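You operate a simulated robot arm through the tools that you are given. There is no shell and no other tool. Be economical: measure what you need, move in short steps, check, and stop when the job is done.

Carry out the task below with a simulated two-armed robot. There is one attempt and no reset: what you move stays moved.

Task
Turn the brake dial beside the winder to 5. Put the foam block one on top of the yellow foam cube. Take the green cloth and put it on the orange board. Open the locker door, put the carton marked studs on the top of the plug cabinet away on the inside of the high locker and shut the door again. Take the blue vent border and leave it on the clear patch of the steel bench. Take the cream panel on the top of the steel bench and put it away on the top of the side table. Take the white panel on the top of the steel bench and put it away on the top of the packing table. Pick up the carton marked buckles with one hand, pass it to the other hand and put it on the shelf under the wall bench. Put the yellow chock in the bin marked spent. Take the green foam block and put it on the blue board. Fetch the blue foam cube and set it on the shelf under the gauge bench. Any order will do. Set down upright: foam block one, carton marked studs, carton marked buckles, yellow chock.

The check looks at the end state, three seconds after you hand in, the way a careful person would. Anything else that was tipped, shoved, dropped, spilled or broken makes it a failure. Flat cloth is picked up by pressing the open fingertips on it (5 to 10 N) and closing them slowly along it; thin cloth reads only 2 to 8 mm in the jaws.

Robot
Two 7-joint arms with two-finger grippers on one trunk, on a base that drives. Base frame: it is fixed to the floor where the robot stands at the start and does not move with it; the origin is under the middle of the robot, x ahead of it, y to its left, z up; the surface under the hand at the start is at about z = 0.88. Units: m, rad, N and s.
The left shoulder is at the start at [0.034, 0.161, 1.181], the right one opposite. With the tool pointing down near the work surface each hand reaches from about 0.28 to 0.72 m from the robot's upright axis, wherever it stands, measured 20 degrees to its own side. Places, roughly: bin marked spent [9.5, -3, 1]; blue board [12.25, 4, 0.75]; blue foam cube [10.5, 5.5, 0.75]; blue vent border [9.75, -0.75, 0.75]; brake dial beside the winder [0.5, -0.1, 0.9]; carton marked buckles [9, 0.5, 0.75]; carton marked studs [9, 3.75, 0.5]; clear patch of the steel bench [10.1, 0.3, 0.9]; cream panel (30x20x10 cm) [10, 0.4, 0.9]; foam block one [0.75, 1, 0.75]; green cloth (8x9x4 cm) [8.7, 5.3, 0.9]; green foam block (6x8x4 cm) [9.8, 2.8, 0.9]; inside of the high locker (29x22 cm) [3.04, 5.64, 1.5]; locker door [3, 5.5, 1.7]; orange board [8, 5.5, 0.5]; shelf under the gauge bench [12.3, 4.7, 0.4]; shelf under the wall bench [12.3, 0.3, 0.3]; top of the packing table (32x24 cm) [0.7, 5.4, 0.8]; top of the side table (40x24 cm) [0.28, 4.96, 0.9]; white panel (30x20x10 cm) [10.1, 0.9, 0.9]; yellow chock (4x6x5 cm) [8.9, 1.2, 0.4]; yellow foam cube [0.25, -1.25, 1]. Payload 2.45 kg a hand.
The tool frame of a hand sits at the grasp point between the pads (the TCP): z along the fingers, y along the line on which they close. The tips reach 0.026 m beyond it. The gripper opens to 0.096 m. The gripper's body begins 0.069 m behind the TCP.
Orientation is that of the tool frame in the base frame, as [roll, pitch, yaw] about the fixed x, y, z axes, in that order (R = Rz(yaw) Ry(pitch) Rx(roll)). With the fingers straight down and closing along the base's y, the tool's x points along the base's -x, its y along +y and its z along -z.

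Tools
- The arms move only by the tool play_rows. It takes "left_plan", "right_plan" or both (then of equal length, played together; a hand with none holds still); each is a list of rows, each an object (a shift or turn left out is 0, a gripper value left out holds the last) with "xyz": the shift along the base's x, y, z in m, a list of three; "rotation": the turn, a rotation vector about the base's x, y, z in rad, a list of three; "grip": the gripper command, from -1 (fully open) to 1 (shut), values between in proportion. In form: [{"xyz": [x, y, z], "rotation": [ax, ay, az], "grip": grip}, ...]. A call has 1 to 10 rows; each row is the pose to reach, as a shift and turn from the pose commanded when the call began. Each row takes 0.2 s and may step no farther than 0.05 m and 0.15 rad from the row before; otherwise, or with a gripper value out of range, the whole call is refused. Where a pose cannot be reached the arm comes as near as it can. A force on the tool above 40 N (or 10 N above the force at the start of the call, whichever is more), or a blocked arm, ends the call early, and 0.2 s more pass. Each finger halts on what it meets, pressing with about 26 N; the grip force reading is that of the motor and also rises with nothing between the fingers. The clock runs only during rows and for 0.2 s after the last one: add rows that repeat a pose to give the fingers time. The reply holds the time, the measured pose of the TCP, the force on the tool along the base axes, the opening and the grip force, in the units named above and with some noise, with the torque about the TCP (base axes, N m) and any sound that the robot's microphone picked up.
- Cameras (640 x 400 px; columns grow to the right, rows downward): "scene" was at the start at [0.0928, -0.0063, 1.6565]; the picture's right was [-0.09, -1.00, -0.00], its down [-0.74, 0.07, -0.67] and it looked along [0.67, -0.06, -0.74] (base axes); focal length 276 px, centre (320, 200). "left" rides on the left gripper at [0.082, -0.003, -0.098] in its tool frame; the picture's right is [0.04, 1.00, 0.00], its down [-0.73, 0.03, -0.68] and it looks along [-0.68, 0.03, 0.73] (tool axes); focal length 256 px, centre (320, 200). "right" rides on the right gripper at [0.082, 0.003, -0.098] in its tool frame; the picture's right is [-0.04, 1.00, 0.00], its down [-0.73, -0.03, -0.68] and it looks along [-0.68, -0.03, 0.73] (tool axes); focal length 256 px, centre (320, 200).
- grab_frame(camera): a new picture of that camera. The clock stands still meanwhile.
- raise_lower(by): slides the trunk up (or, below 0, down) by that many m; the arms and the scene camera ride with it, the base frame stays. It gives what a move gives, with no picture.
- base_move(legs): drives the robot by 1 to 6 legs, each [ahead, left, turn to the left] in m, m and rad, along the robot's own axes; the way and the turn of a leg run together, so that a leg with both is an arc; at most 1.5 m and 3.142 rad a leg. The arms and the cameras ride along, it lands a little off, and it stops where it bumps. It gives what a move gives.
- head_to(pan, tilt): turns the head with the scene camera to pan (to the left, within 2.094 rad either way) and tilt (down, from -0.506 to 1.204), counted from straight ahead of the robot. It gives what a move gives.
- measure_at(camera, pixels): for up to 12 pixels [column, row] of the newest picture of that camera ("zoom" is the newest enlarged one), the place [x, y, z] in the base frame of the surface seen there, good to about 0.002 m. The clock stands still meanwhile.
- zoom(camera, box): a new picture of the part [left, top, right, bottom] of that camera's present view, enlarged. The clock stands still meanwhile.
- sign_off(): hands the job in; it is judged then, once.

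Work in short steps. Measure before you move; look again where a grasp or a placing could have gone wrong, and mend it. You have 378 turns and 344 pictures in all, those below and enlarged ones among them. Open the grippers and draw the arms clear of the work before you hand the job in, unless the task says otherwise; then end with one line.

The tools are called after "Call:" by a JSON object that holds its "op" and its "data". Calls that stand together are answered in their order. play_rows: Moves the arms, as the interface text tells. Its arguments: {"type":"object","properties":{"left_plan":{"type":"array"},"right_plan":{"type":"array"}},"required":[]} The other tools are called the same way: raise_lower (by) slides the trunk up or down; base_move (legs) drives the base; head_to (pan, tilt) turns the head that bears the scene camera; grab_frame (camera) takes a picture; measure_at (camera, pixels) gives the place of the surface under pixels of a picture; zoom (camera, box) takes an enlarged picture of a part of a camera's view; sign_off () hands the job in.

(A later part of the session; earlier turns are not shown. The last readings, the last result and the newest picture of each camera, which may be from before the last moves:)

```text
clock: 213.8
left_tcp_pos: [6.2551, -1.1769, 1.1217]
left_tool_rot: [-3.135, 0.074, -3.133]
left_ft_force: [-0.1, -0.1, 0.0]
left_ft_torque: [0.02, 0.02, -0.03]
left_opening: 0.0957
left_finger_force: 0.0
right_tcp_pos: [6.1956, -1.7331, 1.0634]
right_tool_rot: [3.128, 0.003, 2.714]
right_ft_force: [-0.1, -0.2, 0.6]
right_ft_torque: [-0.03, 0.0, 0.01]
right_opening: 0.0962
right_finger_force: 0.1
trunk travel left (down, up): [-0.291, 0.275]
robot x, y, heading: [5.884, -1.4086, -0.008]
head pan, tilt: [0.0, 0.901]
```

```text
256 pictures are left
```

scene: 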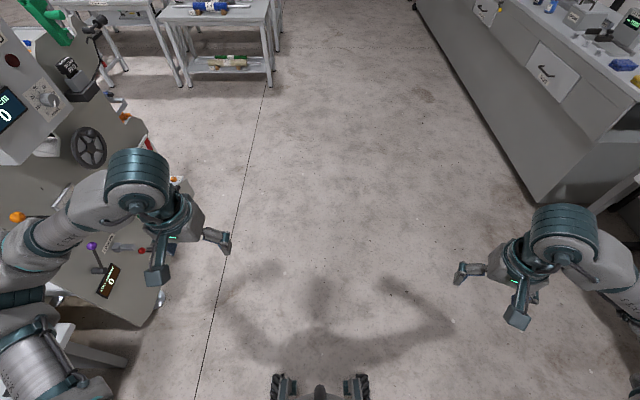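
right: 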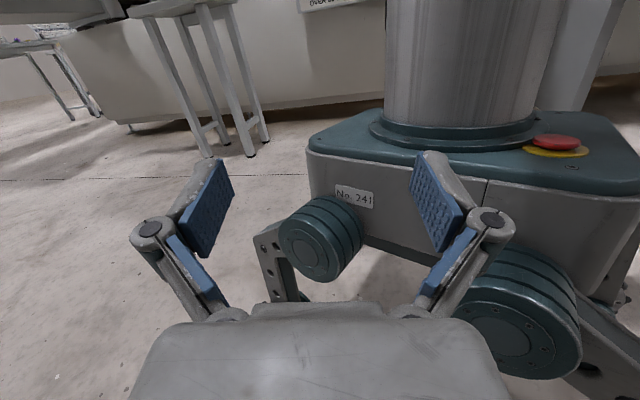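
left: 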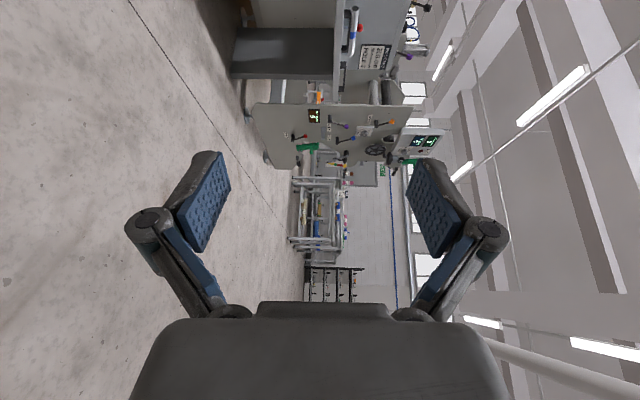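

Nearly restored. Final squaring of the wrists, then I look over the far area.

Call:
{"op": "play_rows", "data": {"right_plan": [{"xyz": [0.01, 0.03, 0.01], "rotation": [0, 0, 0.14]}, {"xyz": [0.015, 0.06, 0.03], "rotation": [0, 0, 0.28]}, {"xyz": [0.02, 0.09, 0.05], "rotation": [0, 0, 0.425]}, {"xyz": [0.02, 0.09, 0.05], "rotation": [0, 0, 0.425]}], "left_plan": [{"xyz": [-0.01, 0, 0], "rotation": [0, 0.025, 0]}, {"xyz": [-0.02, -0.01, 0], "rotation": [0, 0.05, 0]}, {"xyz": [-0.04, -0.02, 0], "rotation": [0, 0.074, 0]}, {"xyz": [-0.04, -0.02, 0], "rotation": [0, 0.074, 0]}]}}

Call:
{"op": "head_to", "data": {"pan": 0.5, "tilt": 0.25}}

Call:
{"op": "grab_frame", "data": {"camera": "scene"}}

Call:
{"op": "head_to", "data": {"pan": -0.4, "tilt": 0.25}}

Call:
{"op": "grab_frame", "data": {"camera": "scene"}}

```text
clock: 214.8
left_tcp_pos: [6.2164, -1.1981, 1.1224]
left_tool_rot: [-3.136, -0.001, -3.132]
left_ft_force: [0.7, 0.2, 0.5]
left_ft_torque: [0.05, 0.0, -0.02]
left_opening: 0.0961
left_finger_force: 0.0
right_tcp_pos: [6.2164, -1.6452, 1.1134]
right_tool_rot: [3.126, 0.002, -3.14]
right_ft_force: [0.4, 0.0, -1.3]
right_ft_torque: [0.05, -0.04, 0.03]
right_opening: 0.0959
right_finger_force: 0.1
trunk travel left (down, up): [-0.291, 0.275]
robot x, y, heading: [5.8833, -1.4097, -0.002]
head pan, tilt: [0.0, 0.901]
```

```text
clock: 215.8
left_tcp_pos: [6.2168, -1.1979, 1.1224]
left_tool_rot: [-3.136, 0.002, -3.132]
left_ft_force: [0.1, 0.0, 0.2]
left_ft_torque: [0.01, 0.02, 0.03]
left_opening: 0.0962
left_finger_force: 0.0
right_tcp_pos: [6.2166, -1.6449, 1.1134]
right_tool_rot: [3.123, 0.002, 3.141]
right_ft_force: [-0.2, 0.1, -1.0]
right_ft_torque: [0.02, 0.0, -0.02]
right_opening: 0.0961
right_finger_force: 0.0
trunk travel left (down, up): [-0.291, 0.275]
robot x, y, heading: [5.8849, -1.4048, 0.0]
head pan, tilt: [0.499, 0.25]
```

```text
255 pictures are left
```

scene: 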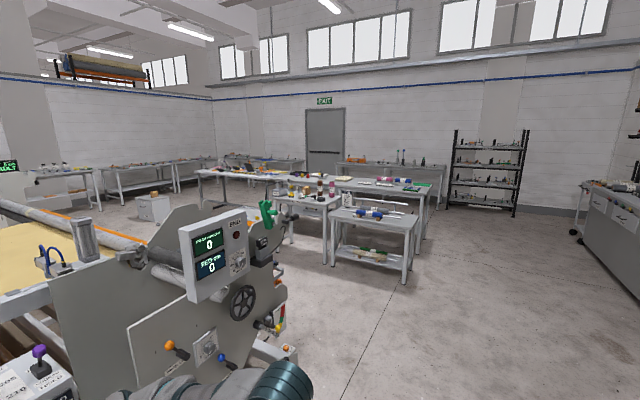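

```text
clock: 217.1
left_tcp_pos: [6.2159, -1.1951, 1.1225]
left_tool_rot: [-3.135, -0.001, -3.133]
left_ft_force: [0.0, 0.4, -0.1]
left_ft_torque: [-0.01, 0.02, 0.03]
left_opening: 0.096
left_finger_force: 0.2
right_tcp_pos: [6.2166, -1.6418, 1.1156]
right_tool_rot: [3.124, 0.001, 3.14]
right_ft_force: [-0.2, -0.5, -0.4]
right_ft_torque: [-0.02, -0.01, -0.01]
right_opening: 0.096
right_finger_force: 0.1
trunk travel left (down, up): [-0.291, 0.275]
robot x, y, heading: [5.8886, -1.4083, -0.003]
head pan, tilt: [-0.4, 0.25]
```

```text
254 pictures are left
```

scene: 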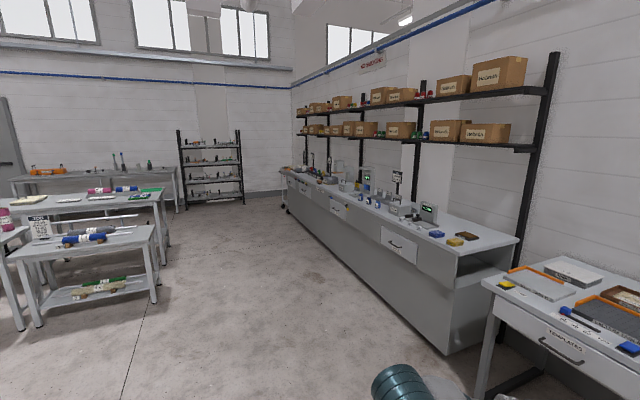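

I drive nearer the middle tables, about 2 m ahead, keeping to the open lane.

Call:
{"op": "base_move", "data": {"legs": [[1.1, -0.1, 0], [1.0, -0.1, 0]]}}

Call:
{"op": "head_to", "data": {"pan": 0.9, "tilt": 0.4}}

Call:
{"op": "grab_frame", "data": {"camera": "scene"}}

Call:
{"op": "head_to", "data": {"pan": -0.6, "tilt": 0.4}}

Call:
{"op": "grab_frame", "data": {"camera": "scene"}}

```text
clock: 227.5
left_tcp_pos: [8.3209, -1.4065, 1.1226]
left_tool_rot: [-3.133, 0.0, -3.137]
left_ft_force: [0.7, 1.2, -0.4]
left_ft_torque: [-0.02, 0.04, -0.01]
left_opening: 0.0961
left_finger_force: 0.1
right_tcp_pos: [8.3185, -1.8529, 1.1157]
right_tool_rot: [3.125, 0.002, 3.134]
right_ft_force: [0.4, 0.1, -0.7]
right_ft_torque: [-0.02, 0.0, -0.02]
right_opening: 0.0962
right_finger_force: 0.1
trunk travel left (down, up): [-0.291, 0.275]
robot x, y, heading: [7.993, -1.6208, -0.009]
head pan, tilt: [-0.4, 0.25]
```

```text
clock: 229.0
left_tcp_pos: [8.3176, -1.4077, 1.1233]
left_tool_rot: [-3.134, 0.002, -3.138]
left_ft_force: [-0.4, -0.2, 0.3]
left_ft_torque: [0.0, 0.02, -0.03]
left_opening: 0.096
left_finger_force: 0.1
right_tcp_pos: [8.3161, -1.8528, 1.1146]
right_tool_rot: [3.127, 0.002, 3.134]
right_ft_force: [-0.4, -0.2, -0.4]
right_ft_torque: [0.02, 0.02, -0.03]
right_opening: 0.0958
right_finger_force: 0.2
trunk travel left (down, up): [-0.291, 0.275]
robot x, y, heading: [7.9915, -1.6156, -0.011]
head pan, tilt: [0.901, 0.4]
```

```text
253 pictures are left
```

scene: 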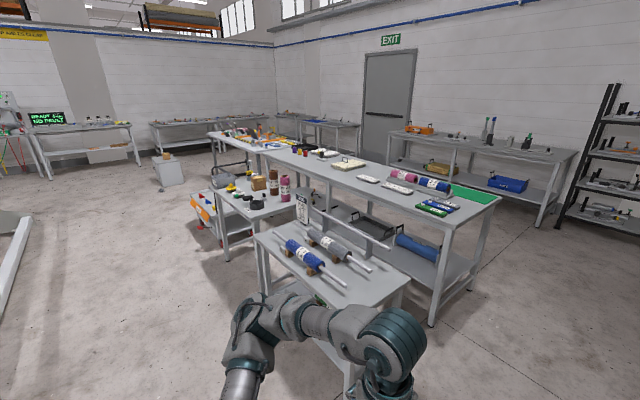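

```text
clock: 230.6
left_tcp_pos: [8.3176, -1.4064, 1.1226]
left_tool_rot: [-3.134, 0.002, -3.138]
left_ft_force: [0.0, -0.8, 0.6]
left_ft_torque: [0.03, 0.03, -0.03]
left_opening: 0.0963
left_finger_force: 0.0
right_tcp_pos: [8.3156, -1.8539, 1.1157]
right_tool_rot: [3.126, 0.005, 3.135]
right_ft_force: [0.1, 0.3, 0.0]
right_ft_torque: [0.01, 0.0, 0.03]
right_opening: 0.0962
right_finger_force: 0.0
trunk travel left (down, up): [-0.291, 0.275]
robot x, y, heading: [7.9911, -1.6154, -0.005]
head pan, tilt: [-0.6, 0.4]
```

```text
252 pictures are left
```

scene: 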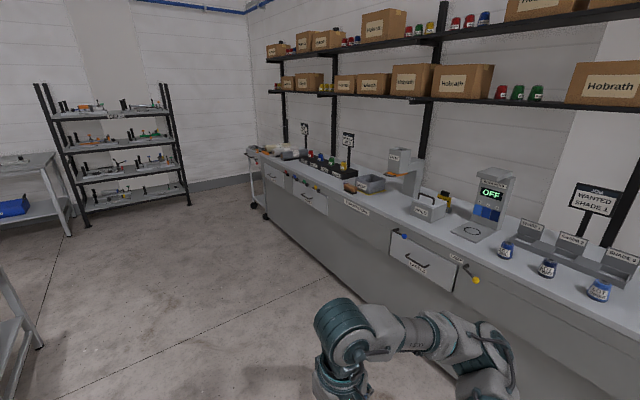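

I zoom in on the steel bench side and the right bench around x=9.5.

Call:
{"op": "zoom", "data": {"camera": "scene", "box": [240, 110, 480, 250]}}

Call:
{"op": "head_to", "data": {"pan": 0.8, "tilt": 0.4}}

Call:
{"op": "zoom", "data": {"camera": "scene", "box": [160, 120, 480, 320]}}

```text
2.67 times, centred on (360, 180) of scene
```

zoom: 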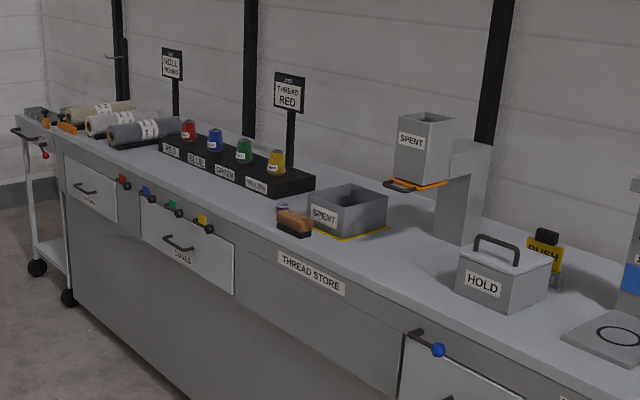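

```text
clock: 232.1
left_tcp_pos: [8.3176, -1.4074, 1.1222]
left_tool_rot: [-3.136, 0.001, -3.138]
left_ft_force: [0.0, 0.2, 0.1]
left_ft_torque: [-0.01, -0.03, 0.0]
left_opening: 0.0961
left_finger_force: 0.0
right_tcp_pos: [8.315, -1.8528, 1.1164]
right_tool_rot: [3.125, 0.005, 3.134]
right_ft_force: [-0.3, -0.7, 0.0]
right_ft_torque: [0.0, -0.04, -0.03]
right_opening: 0.0958
right_finger_force: 0.0
trunk travel left (down, up): [-0.291, 0.275]
robot x, y, heading: [7.9904, -1.6192, -0.01]
head pan, tilt: [0.799, 0.4]
```

```text
2.00 times, centred on (320, 220) of scene
```

zoom: 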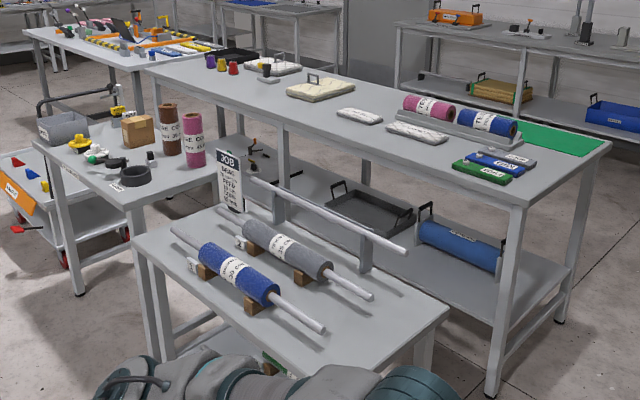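

I measure the items on the steel bench and small tables.

Call:
{"op": "measure_at", "data": {"camera": "zoom", "pixels": [[322, 88], [275, 68], [360, 116], [417, 132], [485, 170], [495, 160], [560, 138], [430, 105], [490, 122], [137, 130], [65, 130], [110, 155]]}}

Call:
{"op": "measure_at", "data": {"camera": "zoom", "pixels": [[500, 200], [130, 270], [420, 330], [150, 200], [75, 290], [240, 55], [525, 320], [555, 310], [380, 250], [20, 200], [40, 180], [230, 120]]}}

Call:
{"op": "zoom", "data": {"camera": "scene", "box": [260, 150, 480, 260]}}

```text
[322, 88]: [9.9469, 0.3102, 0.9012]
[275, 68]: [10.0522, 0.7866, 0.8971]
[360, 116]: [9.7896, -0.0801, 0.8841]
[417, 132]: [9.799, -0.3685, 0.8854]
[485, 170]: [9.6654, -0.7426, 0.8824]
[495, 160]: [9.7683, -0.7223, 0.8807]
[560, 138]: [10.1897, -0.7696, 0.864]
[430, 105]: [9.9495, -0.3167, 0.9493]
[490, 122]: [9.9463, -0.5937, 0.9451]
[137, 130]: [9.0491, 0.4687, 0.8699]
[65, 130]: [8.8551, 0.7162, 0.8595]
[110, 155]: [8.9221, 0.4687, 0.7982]
```

```text
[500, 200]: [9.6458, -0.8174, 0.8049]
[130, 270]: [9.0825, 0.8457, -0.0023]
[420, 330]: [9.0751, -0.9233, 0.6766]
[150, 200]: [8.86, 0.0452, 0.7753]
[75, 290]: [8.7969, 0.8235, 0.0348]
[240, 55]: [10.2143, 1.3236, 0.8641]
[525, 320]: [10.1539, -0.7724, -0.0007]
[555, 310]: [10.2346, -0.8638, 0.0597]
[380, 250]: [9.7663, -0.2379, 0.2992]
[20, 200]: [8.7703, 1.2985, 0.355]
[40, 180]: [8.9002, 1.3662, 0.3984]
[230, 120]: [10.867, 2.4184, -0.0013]
```

```text
2.91 times, centred on (370, 205) of scene
```

zoom: 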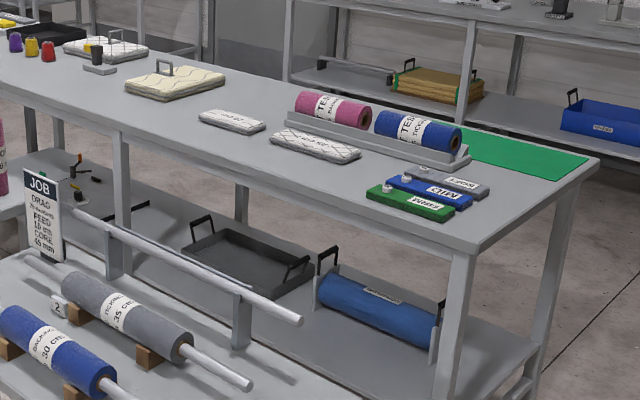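

Map is clear now. Vent border (blue tile) is at (9.77,-0.72). I drive to (9.75,-1.6) and turn to face +y.

Call:
{"op": "base_move", "data": {"legs": [[0.9, 0, 0.01], [0.85, 0, 0], [0, 0, 1.57]]}}

Call:
{"op": "head_to", "data": {"pan": 0.0, "tilt": 0.6}}

Call:
{"op": "grab_frame", "data": {"camera": "scene"}}

Call:
{"op": "head_to", "data": {"pan": -1.9, "tilt": 0.5}}

Call:
{"op": "grab_frame", "data": {"camera": "scene"}}

```text
clock: 244.7
left_tcp_pos: [9.5301, -1.2922, 1.1231]
left_tool_rot: [-3.134, 0.002, -1.584]
left_ft_force: [-0.7, -0.6, -0.1]
left_ft_torque: [0.01, 0.01, 0.01]
left_opening: 0.096
left_finger_force: 0.1
right_tcp_pos: [9.9782, -1.3013, 1.1158]
right_tool_rot: [3.127, 0.004, -1.591]
right_ft_force: [0.7, 0.4, 0.1]
right_ft_torque: [0.01, -0.06, -0.03]
right_opening: 0.0958
right_finger_force: 0.0
trunk travel left (down, up): [-0.291, 0.275]
robot x, y, heading: [9.7348, -1.6241, 1.545]
head pan, tilt: [0.799, 0.4]
```

```text
clock: 245.9
left_tcp_pos: [9.531, -1.2942, 1.1238]
left_tool_rot: [-3.135, 0.005, -1.583]
left_ft_force: [-0.5, -0.9, -0.2]
left_ft_torque: [-0.01, 0.0, -0.03]
left_opening: 0.0961
left_finger_force: 0.1
right_tcp_pos: [9.9774, -1.3036, 1.116]
right_tool_rot: [3.125, 0.008, -1.592]
right_ft_force: [0.1, 0.6, -0.4]
right_ft_torque: [-0.02, -0.03, 0.0]
right_opening: 0.0957
right_finger_force: 0.2
trunk travel left (down, up): [-0.291, 0.275]
robot x, y, heading: [9.735, -1.6243, 1.55]
head pan, tilt: [0.0, 0.6]
```

```text
248 pictures are left
```

scene: 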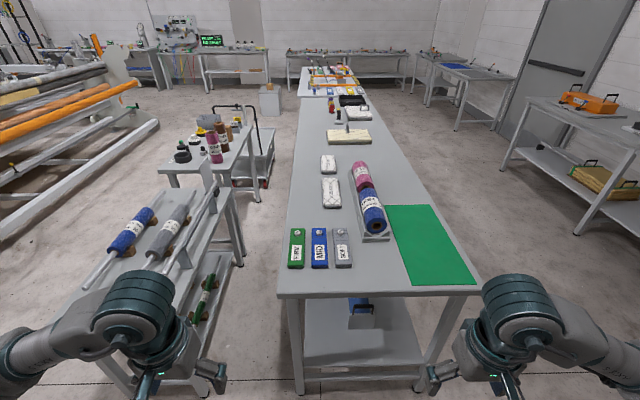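

```text
clock: 247.7
left_tcp_pos: [9.53, -1.2936, 1.1233]
left_tool_rot: [-3.136, 0.004, -1.582]
left_ft_force: [-0.3, 0.6, 0.6]
left_ft_torque: [-0.01, 0.03, 0.03]
left_opening: 0.0961
left_finger_force: 0.0
right_tcp_pos: [9.9769, -1.3035, 1.1167]
right_tool_rot: [3.125, 0.008, -1.592]
right_ft_force: [1.1, -0.3, 0.1]
right_ft_torque: [0.0, -0.01, 0.02]
right_opening: 0.0961
right_finger_force: 0.1
trunk travel left (down, up): [-0.291, 0.275]
robot x, y, heading: [9.735, -1.6242, 1.546]
head pan, tilt: [-1.901, 0.499]
```

```text
247 pictures are left
```

scene: 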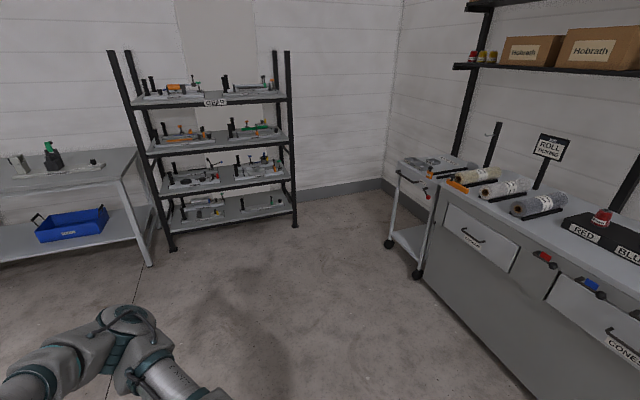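

I face forward again and zoom on the three tiles to read labels.

Call:
{"op": "head_to", "data": {"pan": 0.0, "tilt": 0.6}}

Call:
{"op": "zoom", "data": {"camera": "scene", "box": [270, 120, 430, 290]}}

Call:
{"op": "zoom", "data": {"camera": "scene", "box": [280, 220, 360, 275]}}

Call:
{"op": "measure_at", "data": {"camera": "zoom", "pixels": [[320, 80], [320, 110], [320, 180], [250, 200], [383, 200], [320, 320], [250, 350], [380, 350], [320, 250], [450, 200], [180, 200], [320, 378]]}}

```text
clock: 249.6
left_tcp_pos: [9.5306, -1.2938, 1.1246]
left_tool_rot: [-3.136, 0.006, -1.584]
left_ft_force: [-0.7, 0.3, 0.4]
left_ft_torque: [0.04, -0.01, 0.0]
left_opening: 0.0958
left_finger_force: 0.1
right_tcp_pos: [9.9782, -1.304, 1.1151]
right_tool_rot: [3.127, 0.008, -1.593]
right_ft_force: [0.0, 0.1, -0.5]
right_ft_torque: [0.01, -0.02, 0.03]
right_opening: 0.096
right_finger_force: 0.1
trunk travel left (down, up): [-0.291, 0.275]
robot x, y, heading: [9.7342, -1.6219, 1.544]
head pan, tilt: [0.0, 0.6]
```

```text
2.35 times, centred on (350, 205) of scene
```

zoom: 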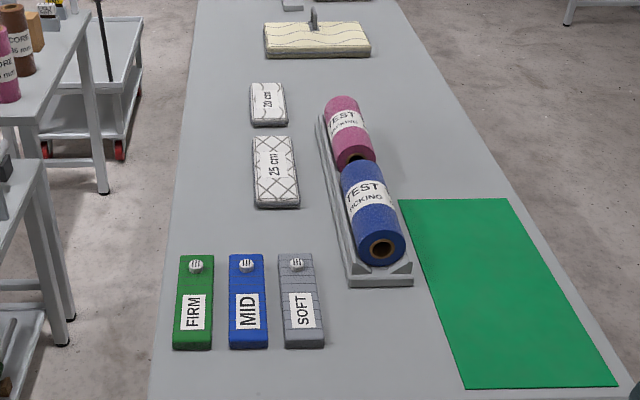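

```text
7.27 times, centred on (320, 248) of scene
```

zoom: 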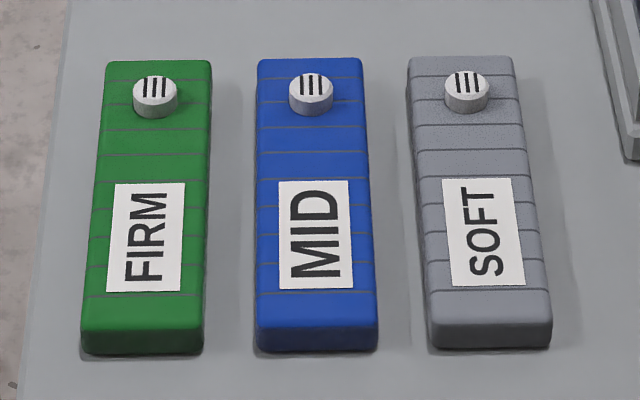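

```text
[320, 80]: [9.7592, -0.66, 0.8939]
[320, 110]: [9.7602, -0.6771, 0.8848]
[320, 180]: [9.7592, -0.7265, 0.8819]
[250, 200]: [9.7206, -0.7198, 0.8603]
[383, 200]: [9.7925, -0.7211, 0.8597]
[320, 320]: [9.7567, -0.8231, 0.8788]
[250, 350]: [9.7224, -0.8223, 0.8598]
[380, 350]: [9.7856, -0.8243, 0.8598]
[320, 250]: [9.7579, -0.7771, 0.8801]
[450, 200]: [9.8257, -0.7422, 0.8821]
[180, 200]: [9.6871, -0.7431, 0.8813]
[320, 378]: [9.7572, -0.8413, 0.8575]
```

The blue tile (label MID, slotted vent disc) is the blue border, 6 cm wide, neighbours ~2.3 cm away. I measure the bench edges, the panels and the free area.

Call:
{"op": "zoom", "data": {"camera": "scene", "box": [280, 90, 440, 190]}}

Call:
{"op": "measure_at", "data": {"camera": "zoom", "pixels": [[185, 180], [190, 220], [360, 180], [372, 215], [270, 155], [450, 180], [560, 390], [80, 390], [400, 250], [310, 60], [370, 110], [480, 300]]}}

```text
4.00 times, centred on (360, 140) of scene
```

zoom: 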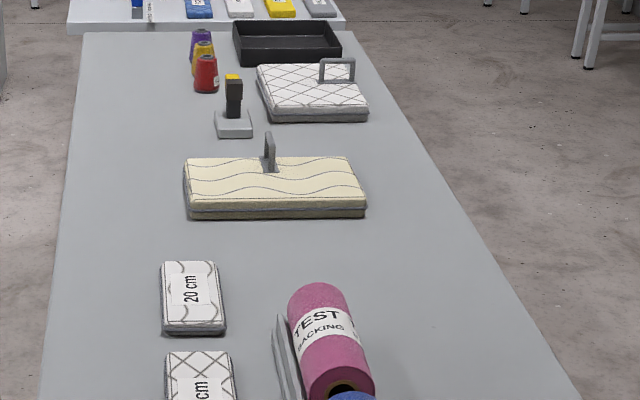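

```text
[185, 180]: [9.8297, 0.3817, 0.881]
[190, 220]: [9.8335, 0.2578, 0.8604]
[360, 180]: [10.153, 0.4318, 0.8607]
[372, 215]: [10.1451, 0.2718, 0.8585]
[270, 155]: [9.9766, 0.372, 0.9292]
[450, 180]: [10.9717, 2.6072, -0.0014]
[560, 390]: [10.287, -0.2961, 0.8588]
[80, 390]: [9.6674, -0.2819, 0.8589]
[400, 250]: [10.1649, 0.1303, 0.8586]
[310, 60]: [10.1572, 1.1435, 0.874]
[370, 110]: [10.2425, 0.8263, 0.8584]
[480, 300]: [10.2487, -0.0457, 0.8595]
```

Cream panel spans x 9.83–10.135, y 0.26–0.46 with an arched handle. First the blue tile: I move closer (0.3 ahead, 0.1 left).

Call:
{"op": "base_move", "data": {"legs": [[0.3, 0.1, 0.026]]}}

Call:
{"op": "head_to", "data": {"pan": -0.1, "tilt": 0.9}}

Call:
{"op": "grab_frame", "data": {"camera": "scene"}}

```text
clock: 251.7
left_tcp_pos: [9.4322, -1.0033, 1.1245]
left_tool_rot: [-3.14, 0.006, -1.555]
left_ft_force: [0.7, 0.1, 0.1]
left_ft_torque: [-0.05, 0.01, -0.01]
left_opening: 0.0962
left_finger_force: 0.0
right_tcp_pos: [9.8797, -0.9994, 1.1154]
right_tool_rot: [3.121, 0.006, -1.566]
right_ft_force: [0.3, 0.5, -0.2]
right_ft_torque: [-0.03, -0.01, -0.02]
right_opening: 0.0959
right_finger_force: 0.0
trunk travel left (down, up): [-0.291, 0.275]
robot x, y, heading: [9.6394, -1.3268, 1.57]
head pan, tilt: [0.0, 0.6]
```

```text
clock: 252.5
left_tcp_pos: [9.429, -1.0046, 1.1259]
left_tool_rot: [-3.136, 0.009, -1.557]
left_ft_force: [0.2, -0.2, 0.4]
left_ft_torque: [0.0, 0.0, -0.03]
left_opening: 0.0962
left_finger_force: 0.1
right_tcp_pos: [9.8759, -1.0012, 1.1168]
right_tool_rot: [3.124, 0.009, -1.566]
right_ft_force: [1.1, 0.6, 0.5]
right_ft_torque: [-0.02, -0.01, -0.01]
right_opening: 0.096
right_finger_force: 0.0
trunk travel left (down, up): [-0.291, 0.275]
robot x, y, heading: [9.6441, -1.3258, 1.574]
head pan, tilt: [-0.099, 0.901]
```

```text
243 pictures are left
```

scene: 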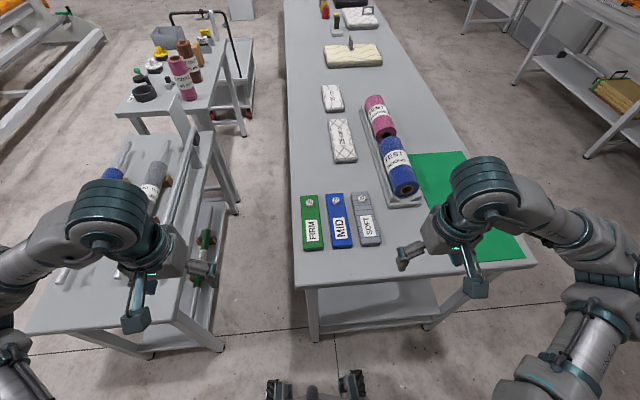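

Call:
{"op": "zoom", "data": {"camera": "scene", "box": [290, 185, 400, 255]}}

Call:
{"op": "measure_at", "data": {"camera": "zoom", "pixels": [[217, 150], [230, 200], [340, 200], [285, 200], [360, 200], [385, 200], [185, 200], [205, 200], [265, 70], [300, 345], [240, 280], [352, 280]]}}

```text
5.71 times, centred on (345, 220) of scene
```

zoom: 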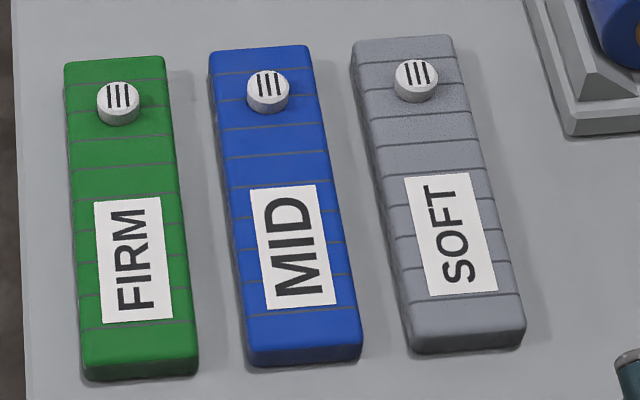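

```text
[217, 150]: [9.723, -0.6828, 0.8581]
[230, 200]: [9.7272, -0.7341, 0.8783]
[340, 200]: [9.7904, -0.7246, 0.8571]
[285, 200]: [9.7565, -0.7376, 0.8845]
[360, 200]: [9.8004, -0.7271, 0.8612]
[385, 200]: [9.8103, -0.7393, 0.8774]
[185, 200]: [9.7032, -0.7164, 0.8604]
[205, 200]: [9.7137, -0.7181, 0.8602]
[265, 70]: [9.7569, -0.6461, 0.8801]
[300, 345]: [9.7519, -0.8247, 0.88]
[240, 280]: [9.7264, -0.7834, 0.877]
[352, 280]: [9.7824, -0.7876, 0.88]
```

Blue centre (9.7555,-0.74), edges 9.7255/9.785. I bring the right hand above with 0.074 opening.

Call:
{"op": "play_rows", "data": {"right_plan": [{"xyz": [-0.02, 0.043, -0.01], "grip": -0.54}, {"xyz": [-0.04, 0.087, -0.02]}, {"xyz": [-0.06, 0.13, -0.02]}, {"xyz": [-0.08, 0.174, -0.03]}, {"xyz": [-0.1, 0.217, -0.04]}, {"xyz": [-0.12, 0.255, -0.05]}, {"xyz": [-0.1205, 0.261, -0.09]}, {"xyz": [-0.1205, 0.261, -0.13]}, {"xyz": [-0.1205, 0.261, -0.17]}, {"xyz": [-0.1205, 0.261, -0.17]}]}}

Call:
{"op": "grab_frame", "data": {"camera": "right"}}

```text
clock: 254.7
left_tcp_pos: [9.4257, -1.0047, 1.1244]
left_tool_rot: [-3.133, 0.007, -1.556]
left_ft_force: [-0.3, -0.6, 0.0]
left_ft_torque: [0.0, -0.02, -0.01]
left_opening: 0.0962
left_finger_force: 0.1
right_tcp_pos: [9.7498, -0.7417, 0.9464]
right_tool_rot: [3.127, 0.009, -1.566]
right_ft_force: [0.4, 0.0, 0.2]
right_ft_torque: [-0.01, 0.0, -0.03]
right_opening: 0.0739
right_finger_force: 0.1
trunk travel left (down, up): [-0.291, 0.275]
robot x, y, heading: [9.6366, -1.3275, 1.572]
head pan, tilt: [-0.099, 0.901]
```

```text
241 pictures are left
```

right: 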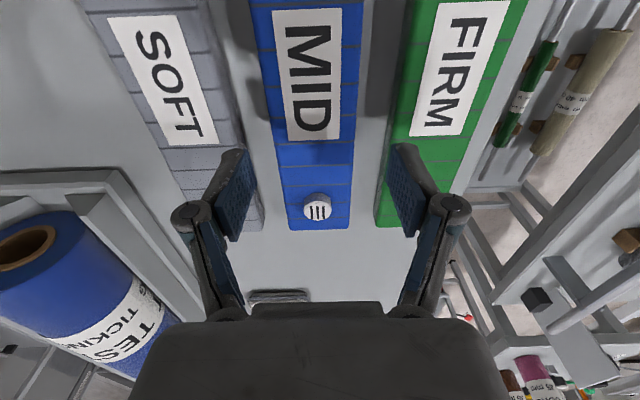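

Call:
{"op": "measure_at", "data": {"camera": "right", "pixels": [[284, 160], [352, 160], [318, 160], [244, 160], [392, 160], [262, 60], [360, 60], [300, 185], [340, 185]]}}

```text
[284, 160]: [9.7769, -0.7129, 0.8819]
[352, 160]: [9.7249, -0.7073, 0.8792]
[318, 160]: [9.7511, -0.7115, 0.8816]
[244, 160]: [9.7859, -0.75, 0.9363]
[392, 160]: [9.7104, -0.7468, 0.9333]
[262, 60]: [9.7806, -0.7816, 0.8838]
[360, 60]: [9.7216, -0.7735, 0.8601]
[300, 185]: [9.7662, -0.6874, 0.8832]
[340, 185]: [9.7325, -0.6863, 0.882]
```

Fingers straddle with ~9 mm each side after a +3 mm shift. Descend 0.059 and close.

Call:
{"op": "play_rows", "data": {"right_plan": [{"xyz": [0.003, 0.0, -0.03]}, {"xyz": [0.003, 0.0, -0.05]}, {"xyz": [0.003, 0.0, -0.058]}, {"xyz": [0.003, 0.0, -0.058], "grip": -0.2}, {"xyz": [0.003, 0.0, -0.058], "grip": 0.2}, {"xyz": [0.003, 0.0, -0.058], "grip": 0.2}]}}

Call:
{"op": "play_rows", "data": {"right_plan": [{"xyz": [0, 0, 0.02], "grip": 0.3}, {"xyz": [0, 0, 0.05]}, {"xyz": [0, 0, 0.1]}, {"xyz": [0, 0, 0.13]}]}}

Call:
{"op": "grab_frame", "data": {"camera": "right"}}

```text
clock: 256.1
left_tcp_pos: [9.4262, -1.0052, 1.1256]
left_tool_rot: [-3.133, 0.007, -1.554]
left_ft_force: [0.5, -0.5, -0.8]
left_ft_torque: [0.03, 0.0, 0.0]
left_opening: 0.0962
left_finger_force: 0.1
right_tcp_pos: [9.755, -0.7402, 0.8889]
right_tool_rot: [3.126, 0.009, -1.566]
right_ft_force: [1.4, 0.5, 0.7]
right_ft_torque: [0.09, 0.06, -0.06]
right_opening: 0.0594
right_finger_force: 26.5
trunk travel left (down, up): [-0.291, 0.275]
robot x, y, heading: [9.6415, -1.3265, 1.582]
head pan, tilt: [-0.099, 0.901]
```

```text
clock: 257.1
left_tcp_pos: [9.4248, -1.0054, 1.1239]
left_tool_rot: [-3.132, 0.006, -1.555]
left_ft_force: [-0.2, 0.1, -0.5]
left_ft_torque: [-0.03, -0.03, 0.01]
left_opening: 0.096
left_finger_force: 0.1
right_tcp_pos: [9.7548, -0.7418, 1.0194]
right_tool_rot: [3.126, 0.009, -1.565]
right_ft_force: [-0.2, 0.4, -1.2]
right_ft_torque: [-0.02, -0.03, 0.03]
right_opening: 0.0592
right_finger_force: 25.9
trunk travel left (down, up): [-0.291, 0.275]
robot x, y, heading: [9.6385, -1.3236, 1.581]
head pan, tilt: [-0.099, 0.901]
```

```text
240 pictures are left
```

right: 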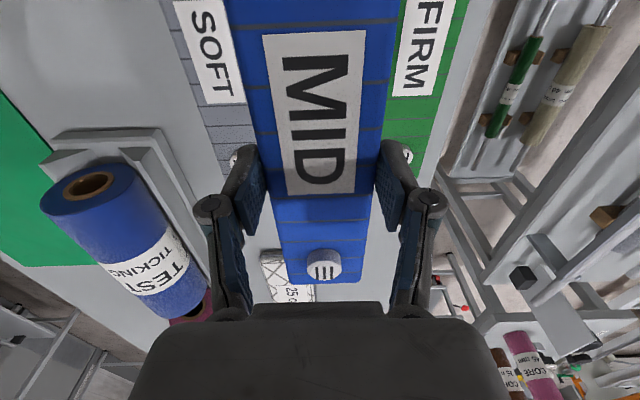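

Tile is held. I lift and retract it, then check the lane east of the bench.

Call:
{"op": "play_rows", "data": {"right_plan": [{"xyz": [0.01, -0.02, 0.04]}, {"xyz": [0.02, -0.05, 0.07]}, {"xyz": [0.04, -0.09, 0.1]}, {"xyz": [0.06, -0.13, 0.1]}, {"xyz": [0.08, -0.17, 0.1]}, {"xyz": [0.1, -0.21, 0.1]}, {"xyz": [0.12, -0.25, 0.1]}]}}

Call:
{"op": "head_to", "data": {"pan": -0.7, "tilt": 0.5}}

Call:
{"op": "grab_frame", "data": {"camera": "scene"}}

```text
refused: row 3 steps farther than a row can; nothing moved
```

```text
clock: 258.1
left_tcp_pos: [9.4261, -1.0047, 1.1245]
left_tool_rot: [-3.134, 0.008, -1.553]
left_ft_force: [-0.8, 0.1, 0.9]
left_ft_torque: [0.0, -0.01, -0.03]
left_opening: 0.0963
left_finger_force: 0.0
right_tcp_pos: [9.7552, -0.7423, 1.0185]
right_tool_rot: [3.128, 0.008, -1.566]
right_ft_force: [-0.2, -0.2, -0.3]
right_ft_torque: [-0.03, 0.02, 0.02]
right_opening: 0.0589
right_finger_force: 26.1
trunk travel left (down, up): [-0.291, 0.275]
robot x, y, heading: [9.6361, -1.3244, 1.574]
head pan, tilt: [-0.7, 0.499]
```

```text
239 pictures are left
```

scene: 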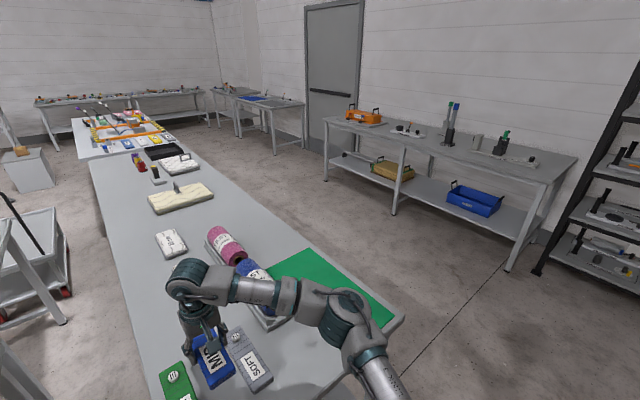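

Call:
{"op": "measure_at", "data": {"camera": "scene", "pixels": [[395, 212], [505, 268], [330, 180], [400, 335], [370, 190], [575, 160], [330, 122], [440, 160], [255, 98], [190, 160], [230, 118], [275, 150]]}}

Call:
{"op": "play_rows", "data": {"right_plan": [{"xyz": [0.01, -0.02, 0.04]}, {"xyz": [0.02, -0.05, 0.07]}, {"xyz": [0.04, -0.085, 0.095]}, {"xyz": [0.06, -0.13, 0.1]}, {"xyz": [0.08, -0.17, 0.1]}, {"xyz": [0.1, -0.21, 0.1]}, {"xyz": [0.12, -0.25, 0.1]}]}}

```text
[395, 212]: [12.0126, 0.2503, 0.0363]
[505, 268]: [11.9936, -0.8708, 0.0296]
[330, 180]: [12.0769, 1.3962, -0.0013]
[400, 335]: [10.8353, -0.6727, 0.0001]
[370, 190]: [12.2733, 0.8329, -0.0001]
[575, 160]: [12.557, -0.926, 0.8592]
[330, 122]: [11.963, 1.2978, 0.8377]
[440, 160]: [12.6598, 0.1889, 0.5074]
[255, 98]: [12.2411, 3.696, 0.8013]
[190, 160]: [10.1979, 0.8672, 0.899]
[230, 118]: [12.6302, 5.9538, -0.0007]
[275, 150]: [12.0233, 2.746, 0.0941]
```

```text
clock: 259.7
left_tcp_pos: [9.4266, -1.0061, 1.125]
left_tool_rot: [-3.135, 0.008, -1.555]
left_ft_force: [0.2, -0.9, 0.1]
left_ft_torque: [-0.01, 0.05, 0.02]
left_opening: 0.0956
left_finger_force: 0.1
right_tcp_pos: [9.8764, -0.9935, 1.1201]
right_tool_rot: [3.127, 0.012, -1.565]
right_ft_force: [0.4, -0.4, -0.4]
right_ft_torque: [0.04, 0.01, -0.04]
right_opening: 0.0595
right_finger_force: 26.4
trunk travel left (down, up): [-0.291, 0.275]
robot x, y, heading: [9.6408, -1.3229, 1.575]
head pan, tilt: [-0.7, 0.499]
```

Lane is 1.6 m wide. I back off, strafe right 1.3, advance to y≈0.35 and turn to face the bench from the east.

Call:
{"op": "base_move", "data": {"legs": [[-0.3, 0, 0], [0, -1.3, 0], [1.0, 0, 0], [0.97, 0, 0], [0, 0, 1.567]]}}

Call:
{"op": "head_to", "data": {"pan": 0.0, "tilt": 0.75}}

Call:
{"op": "grab_frame", "data": {"camera": "scene"}}

```text
clock: 281.3
left_tcp_pos: [10.6047, 0.1406, 1.1249]
left_tool_rot: [-3.135, 0.007, 0.044]
left_ft_force: [-0.2, -1.0, -0.5]
left_ft_torque: [-0.01, -0.02, -0.02]
left_opening: 0.096
left_finger_force: 0.0
right_tcp_pos: [10.5777, 0.5879, 1.1198]
right_tool_rot: [3.125, 0.01, 0.034]
right_ft_force: [-0.4, -0.4, -0.9]
right_ft_torque: [-0.02, -0.02, -0.01]
right_opening: 0.0593
right_finger_force: 26.1
trunk travel left (down, up): [-0.291, 0.275]
robot x, y, heading: [10.9213, 0.3643, -3.118]
head pan, tilt: [-0.7, 0.499]
```

```text
clock: 282.3
left_tcp_pos: [10.608, 0.1387, 1.1263]
left_tool_rot: [-3.134, 0.009, 0.043]
left_ft_force: [-0.8, 0.2, 0.6]
left_ft_torque: [-0.01, 0.0, 0.0]
left_opening: 0.0958
left_finger_force: 0.1
right_tcp_pos: [10.5802, 0.5875, 1.1204]
right_tool_rot: [3.126, 0.009, 0.033]
right_ft_force: [-0.2, 0.0, -0.3]
right_ft_torque: [-0.03, -0.07, 0.01]
right_opening: 0.0592
right_finger_force: 25.9
trunk travel left (down, up): [-0.291, 0.275]
robot x, y, heading: [10.9217, 0.3597, -3.109]
head pan, tilt: [0.0, 0.75]
```

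```text
238 pictures are left
```

scene: 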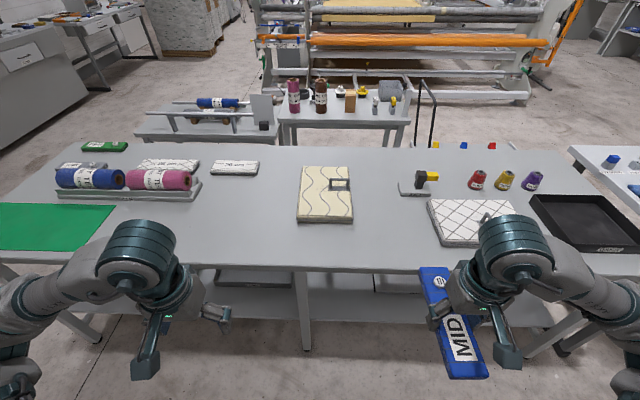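

Good view. The cream panel covers about (10.0,0.36). I zoom to measure panel and handle.

Call:
{"op": "zoom", "data": {"camera": "scene", "box": [270, 145, 400, 235]}}

Call:
{"op": "measure_at", "data": {"camera": "zoom", "pixels": [[165, 110], [385, 112], [140, 365], [405, 365], [300, 180], [380, 180], [340, 170], [340, 205], [295, 195], [390, 195], [270, 300], [100, 300]]}}

```text
4.44 times, centred on (335, 190) of scene
```

zoom: 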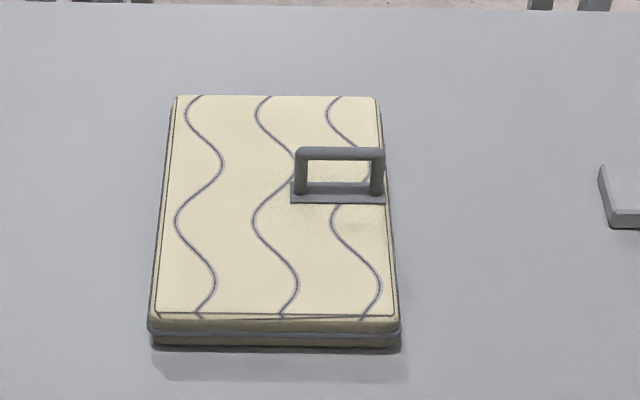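

```text
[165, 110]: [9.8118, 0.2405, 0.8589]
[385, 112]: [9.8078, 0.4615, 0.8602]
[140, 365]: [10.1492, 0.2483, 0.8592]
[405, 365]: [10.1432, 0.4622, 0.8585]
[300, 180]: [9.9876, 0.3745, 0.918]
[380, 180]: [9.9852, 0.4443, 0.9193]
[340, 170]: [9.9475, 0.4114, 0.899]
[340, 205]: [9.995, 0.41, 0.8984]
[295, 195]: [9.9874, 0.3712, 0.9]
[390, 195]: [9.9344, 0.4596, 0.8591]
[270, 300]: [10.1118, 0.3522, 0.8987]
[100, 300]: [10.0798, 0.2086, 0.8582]
```

Handle arch: y 0.372–0.447 at x 9.987, top ≈0.935, near the +y edge. I move to about (10.70,0.60) so the left hand can take it by its two legs.

Call:
{"op": "base_move", "data": {"legs": [[0.21, -0.25, -0.033]]}}

Call:
{"op": "grab_frame", "data": {"camera": "scene"}}

```text
clock: 284.5
left_tcp_pos: [10.3878, 0.3736, 1.1229]
left_tool_rot: [-3.118, 0.007, 0.012]
left_ft_force: [-0.2, -1.3, -0.1]
left_ft_torque: [0.02, -0.02, 0.02]
left_opening: 0.0957
left_finger_force: 0.1
right_tcp_pos: [10.3763, 0.8221, 1.1247]
right_tool_rot: [3.14, 0.012, 0.001]
right_ft_force: [0.4, -0.3, -0.3]
right_ft_torque: [0.05, -0.01, -0.01]
right_opening: 0.0592
right_finger_force: 26.1
trunk travel left (down, up): [-0.291, 0.275]
robot x, y, heading: [10.7057, 0.601, 3.142]
head pan, tilt: [0.0, 0.75]
```

```text
236 pictures are left
```

scene: 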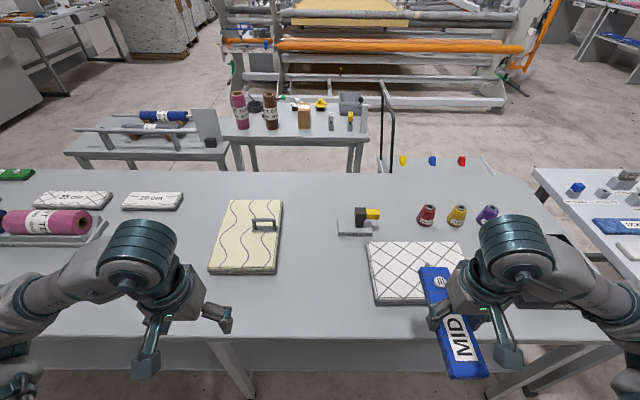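

Left hand goes to above the handle: shift (-0.40,+0.036), down to z≈1.0.

Call:
{"op": "play_rows", "data": {"left_plan": [{"xyz": [-0.045, 0.004, -0.01]}, {"xyz": [-0.09, 0.008, -0.02]}, {"xyz": [-0.135, 0.012, -0.03]}, {"xyz": [-0.18, 0.016, -0.04]}, {"xyz": [-0.225, 0.02, -0.055]}, {"xyz": [-0.27, 0.024, -0.07]}, {"xyz": [-0.315, 0.028, -0.085]}, {"xyz": [-0.36, 0.032, -0.1]}, {"xyz": [-0.4, 0.036, -0.115]}, {"xyz": [-0.4, 0.036, -0.12]}]}}

Call:
{"op": "grab_frame", "data": {"camera": "left"}}

Call:
{"op": "measure_at", "data": {"camera": "left", "pixels": [[320, 120], [320, 140], [320, 100], [290, 120], [350, 120]]}}

```text
clock: 286.7
left_tcp_pos: [10.0081, 0.4365, 1.0184]
left_tool_rot: [3.139, 0.015, 0.007]
left_ft_force: [-0.4, -0.6, -0.8]
left_ft_torque: [-0.03, -0.01, 0.01]
left_opening: 0.0961
left_finger_force: 0.1
left hand out of reach, approached as far as the arm can: row 9, 10
right_tcp_pos: [10.3774, 0.8506, 1.1199]
right_tool_rot: [3.117, 0.015, 0.003]
right_ft_force: [1.1, 0.1, -0.2]
right_ft_torque: [0.01, -0.04, 0.03]
right_opening: 0.0592
right_finger_force: 26.1
trunk travel left (down, up): [-0.291, 0.275]
robot x, y, heading: [10.7038, 0.6034, 3.138]
head pan, tilt: [0.0, 0.75]
```

```text
235 pictures are left
```

left: 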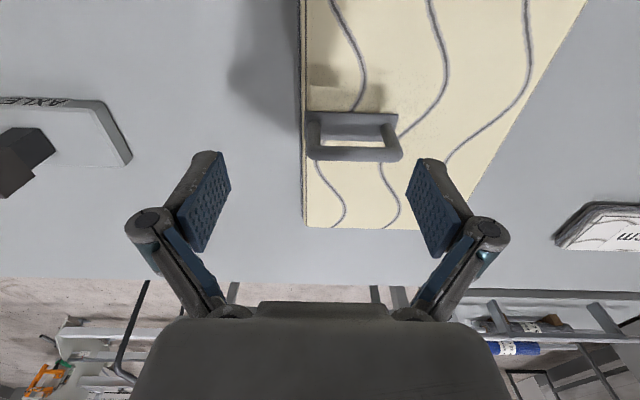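

```text
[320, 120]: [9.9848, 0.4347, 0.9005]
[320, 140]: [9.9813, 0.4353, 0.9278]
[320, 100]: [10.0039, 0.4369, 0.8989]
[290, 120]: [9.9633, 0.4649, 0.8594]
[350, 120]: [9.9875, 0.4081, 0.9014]
```

Near the reach limit, and a small lateral sway remains. I tilt the tool forward 0.25 and wait a little.

Call:
{"op": "play_rows", "data": {"left_plan": [{"xyz": [-0.005, 0.0, 0.0], "rotation": [0, 0.09, 0]}, {"xyz": [-0.015, 0.0, 0.0], "rotation": [0, 0.17, 0]}, {"xyz": [-0.022, 0.0, -0.01], "rotation": [0, 0.25, 0]}, {"xyz": [-0.022, 0, -0.02], "rotation": [0, 0.25, 0]}, {"xyz": [-0.022, 0, -0.02], "rotation": [0, 0.25, 0]}, {"xyz": [-0.022, 0, -0.02], "rotation": [0, 0.25, 0]}]}}

Call:
{"op": "head_to", "data": {"pan": 0.0, "tilt": 0.7}}

Call:
{"op": "head_to", "data": {"pan": 0.0, "tilt": 0.75}}

Call:
{"op": "head_to", "data": {"pan": 0.0, "tilt": 0.7}}

```text
clock: 288.1
left_tcp_pos: [9.9905, 0.4193, 0.9952]
left_tool_rot: [-3.127, 0.261, 0.012]
left_ft_force: [-1.1, -1.2, -0.1]
left_ft_torque: [0.06, 0.03, 0.04]
left_opening: 0.0964
left_finger_force: 0.1
right_tcp_pos: [10.3767, 0.8308, 1.1239]
right_tool_rot: [3.131, 0.014, 0.002]
right_ft_force: [-1.2, 0.4, -0.9]
right_ft_torque: [0.06, -0.06, 0.0]
right_opening: 0.0593
right_finger_force: 26.3
trunk travel left (down, up): [-0.291, 0.275]
robot x, y, heading: [10.7067, 0.5981, -3.142]
head pan, tilt: [0.0, 0.75]
```

```text
clock: 288.7
left_tcp_pos: [9.9894, 0.4182, 0.9964]
left_tool_rot: [-3.125, 0.259, 0.015]
left_ft_force: [0.3, -0.1, 0.3]
left_ft_torque: [0.06, 0.02, -0.03]
left_opening: 0.096
left_finger_force: 0.1
right_tcp_pos: [10.3768, 0.8321, 1.123]
right_tool_rot: [3.129, 0.013, 0.004]
right_ft_force: [0.0, -0.7, -0.8]
right_ft_torque: [0.0, 0.02, 0.01]
right_opening: 0.0592
right_finger_force: 25.7
trunk travel left (down, up): [-0.291, 0.275]
robot x, y, heading: [10.7054, 0.6005, -3.14]
head pan, tilt: [0.0, 0.7]
```

```text
clock: 289.3
left_tcp_pos: [9.9885, 0.434, 0.9985]
left_tool_rot: [-3.138, 0.26, 0.009]
left_ft_force: [0.5, 1.3, -0.7]
left_ft_torque: [-0.08, 0.01, 0.03]
left_opening: 0.0961
left_finger_force: 0.1
right_tcp_pos: [10.3776, 0.8471, 1.1193]
right_tool_rot: [3.12, 0.014, 0.004]
right_ft_force: [0.1, -0.5, -0.5]
right_ft_torque: [-0.01, 0.0, -0.02]
right_opening: 0.059
right_finger_force: 25.5
trunk travel left (down, up): [-0.291, 0.275]
robot x, y, heading: [10.7081, 0.6021, 3.139]
head pan, tilt: [0.0, 0.75]
```

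```text
clock: 290.0
left_tcp_pos: [9.9895, 0.4262, 0.9968]
left_tool_rot: [-3.13, 0.261, 0.011]
left_ft_force: [0.3, 0.2, 0.0]
left_ft_torque: [-0.01, 0.0, 0.0]
left_opening: 0.0959
left_finger_force: 0.1
right_tcp_pos: [10.3776, 0.8398, 1.1212]
right_tool_rot: [3.126, 0.013, 0.001]
right_ft_force: [0.7, 0.1, -1.5]
right_ft_torque: [-0.04, -0.02, -0.01]
right_opening: 0.0592
right_finger_force: 25.4
trunk travel left (down, up): [-0.291, 0.275]
robot x, y, heading: [10.7066, 0.6043, 3.14]
head pan, tilt: [0.0, 0.7]
```

Swing centre is y≈0.427; the handle centre is 0.4095. I shift -0.0175, go down 0.03, and look.

Call:
{"op": "play_rows", "data": {"left_plan": [{"xyz": [-0.002, -0.009, -0.015]}, {"xyz": [-0.003, -0.0175, -0.03]}, {"xyz": [-0.003, -0.0175, -0.03]}, {"xyz": [-0.003, -0.0175, -0.03]}, {"xyz": [-0.003, -0.0175, -0.03]}, {"xyz": [-0.003, -0.0175, -0.03]}, {"xyz": [-0.003, -0.0175, -0.03]}, {"xyz": [-0.003, -0.0175, -0.03]}]}}

Call:
{"op": "grab_frame", "data": {"camera": "left"}}

Call:
{"op": "measure_at", "data": {"camera": "left", "pixels": [[300, 115], [320, 122], [360, 122], [395, 115], [225, 190], [420, 190], [250, 170], [390, 170]]}}

```text
clock: 291.8
left_tcp_pos: [9.9864, 0.4083, 0.9667]
left_tool_rot: [-3.131, 0.262, 0.012]
left_ft_force: [0.3, -1.0, -0.6]
left_ft_torque: [0.02, 0.0, -0.02]
left_opening: 0.096
left_finger_force: 0.2
right_tcp_pos: [10.3771, 0.8393, 1.1217]
right_tool_rot: [3.125, 0.015, 0.003]
right_ft_force: [0.0, 0.0, -1.7]
right_ft_torque: [-0.01, -0.01, 0.03]
right_opening: 0.0593
right_finger_force: 25.8
trunk travel left (down, up): [-0.291, 0.275]
robot x, y, heading: [10.7094, 0.6055, 3.14]
head pan, tilt: [0.0, 0.7]
```

```text
234 pictures are left
```

left: 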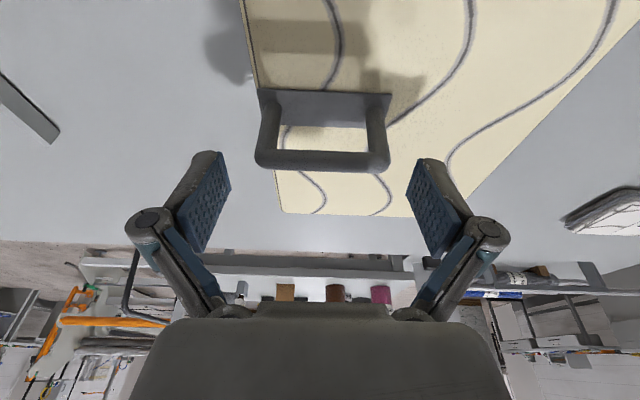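

```text
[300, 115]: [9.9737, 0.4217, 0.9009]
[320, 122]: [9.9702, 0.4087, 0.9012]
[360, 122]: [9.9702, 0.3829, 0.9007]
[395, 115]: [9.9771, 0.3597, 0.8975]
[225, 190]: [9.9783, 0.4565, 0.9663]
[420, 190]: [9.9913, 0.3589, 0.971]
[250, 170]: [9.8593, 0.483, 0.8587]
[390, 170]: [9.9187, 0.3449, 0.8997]
```

Centred on the handle. Descend 0.033 and close.

Call:
{"op": "play_rows", "data": {"left_plan": [{"xyz": [0, 0.0, -0.018]}, {"xyz": [0, 0.001, -0.033]}, {"xyz": [0, 0.001, -0.033]}, {"xyz": [0, 0.001, -0.033], "grip": -0.8}, {"xyz": [0, 0.001, -0.033], "grip": -0.5}, {"xyz": [0, 0.001, -0.033], "grip": -0.5}]}}

Call:
{"op": "grab_frame", "data": {"camera": "left"}}

```text
clock: 293.2
left_tcp_pos: [9.987, 0.4102, 0.9342]
left_tool_rot: [-3.133, 0.263, 0.011]
left_ft_force: [-0.3, -0.2, 3.1]
left_ft_torque: [-0.28, 0.01, 0.3]
left_opening: 0.0763
left_finger_force: 25.9
right_tcp_pos: [10.3785, 0.8392, 1.1223]
right_tool_rot: [3.125, 0.013, 0.002]
right_ft_force: [-0.6, 0.5, -0.4]
right_ft_torque: [0.0, -0.01, 0.01]
right_opening: 0.0592
right_finger_force: 25.7
trunk travel left (down, up): [-0.291, 0.275]
robot x, y, heading: [10.7074, 0.6066, 3.147]
head pan, tilt: [0.0, 0.7]
```

```text
233 pictures are left
```

left: 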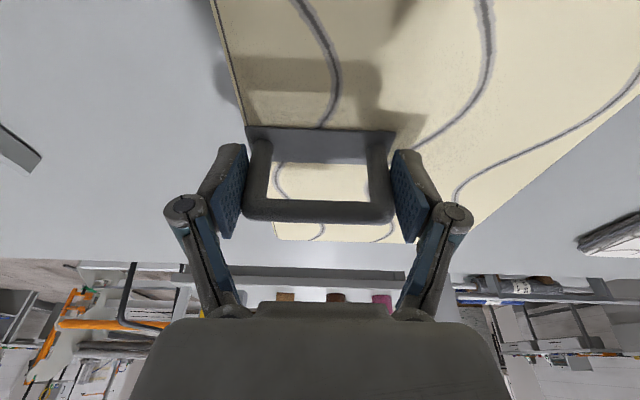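

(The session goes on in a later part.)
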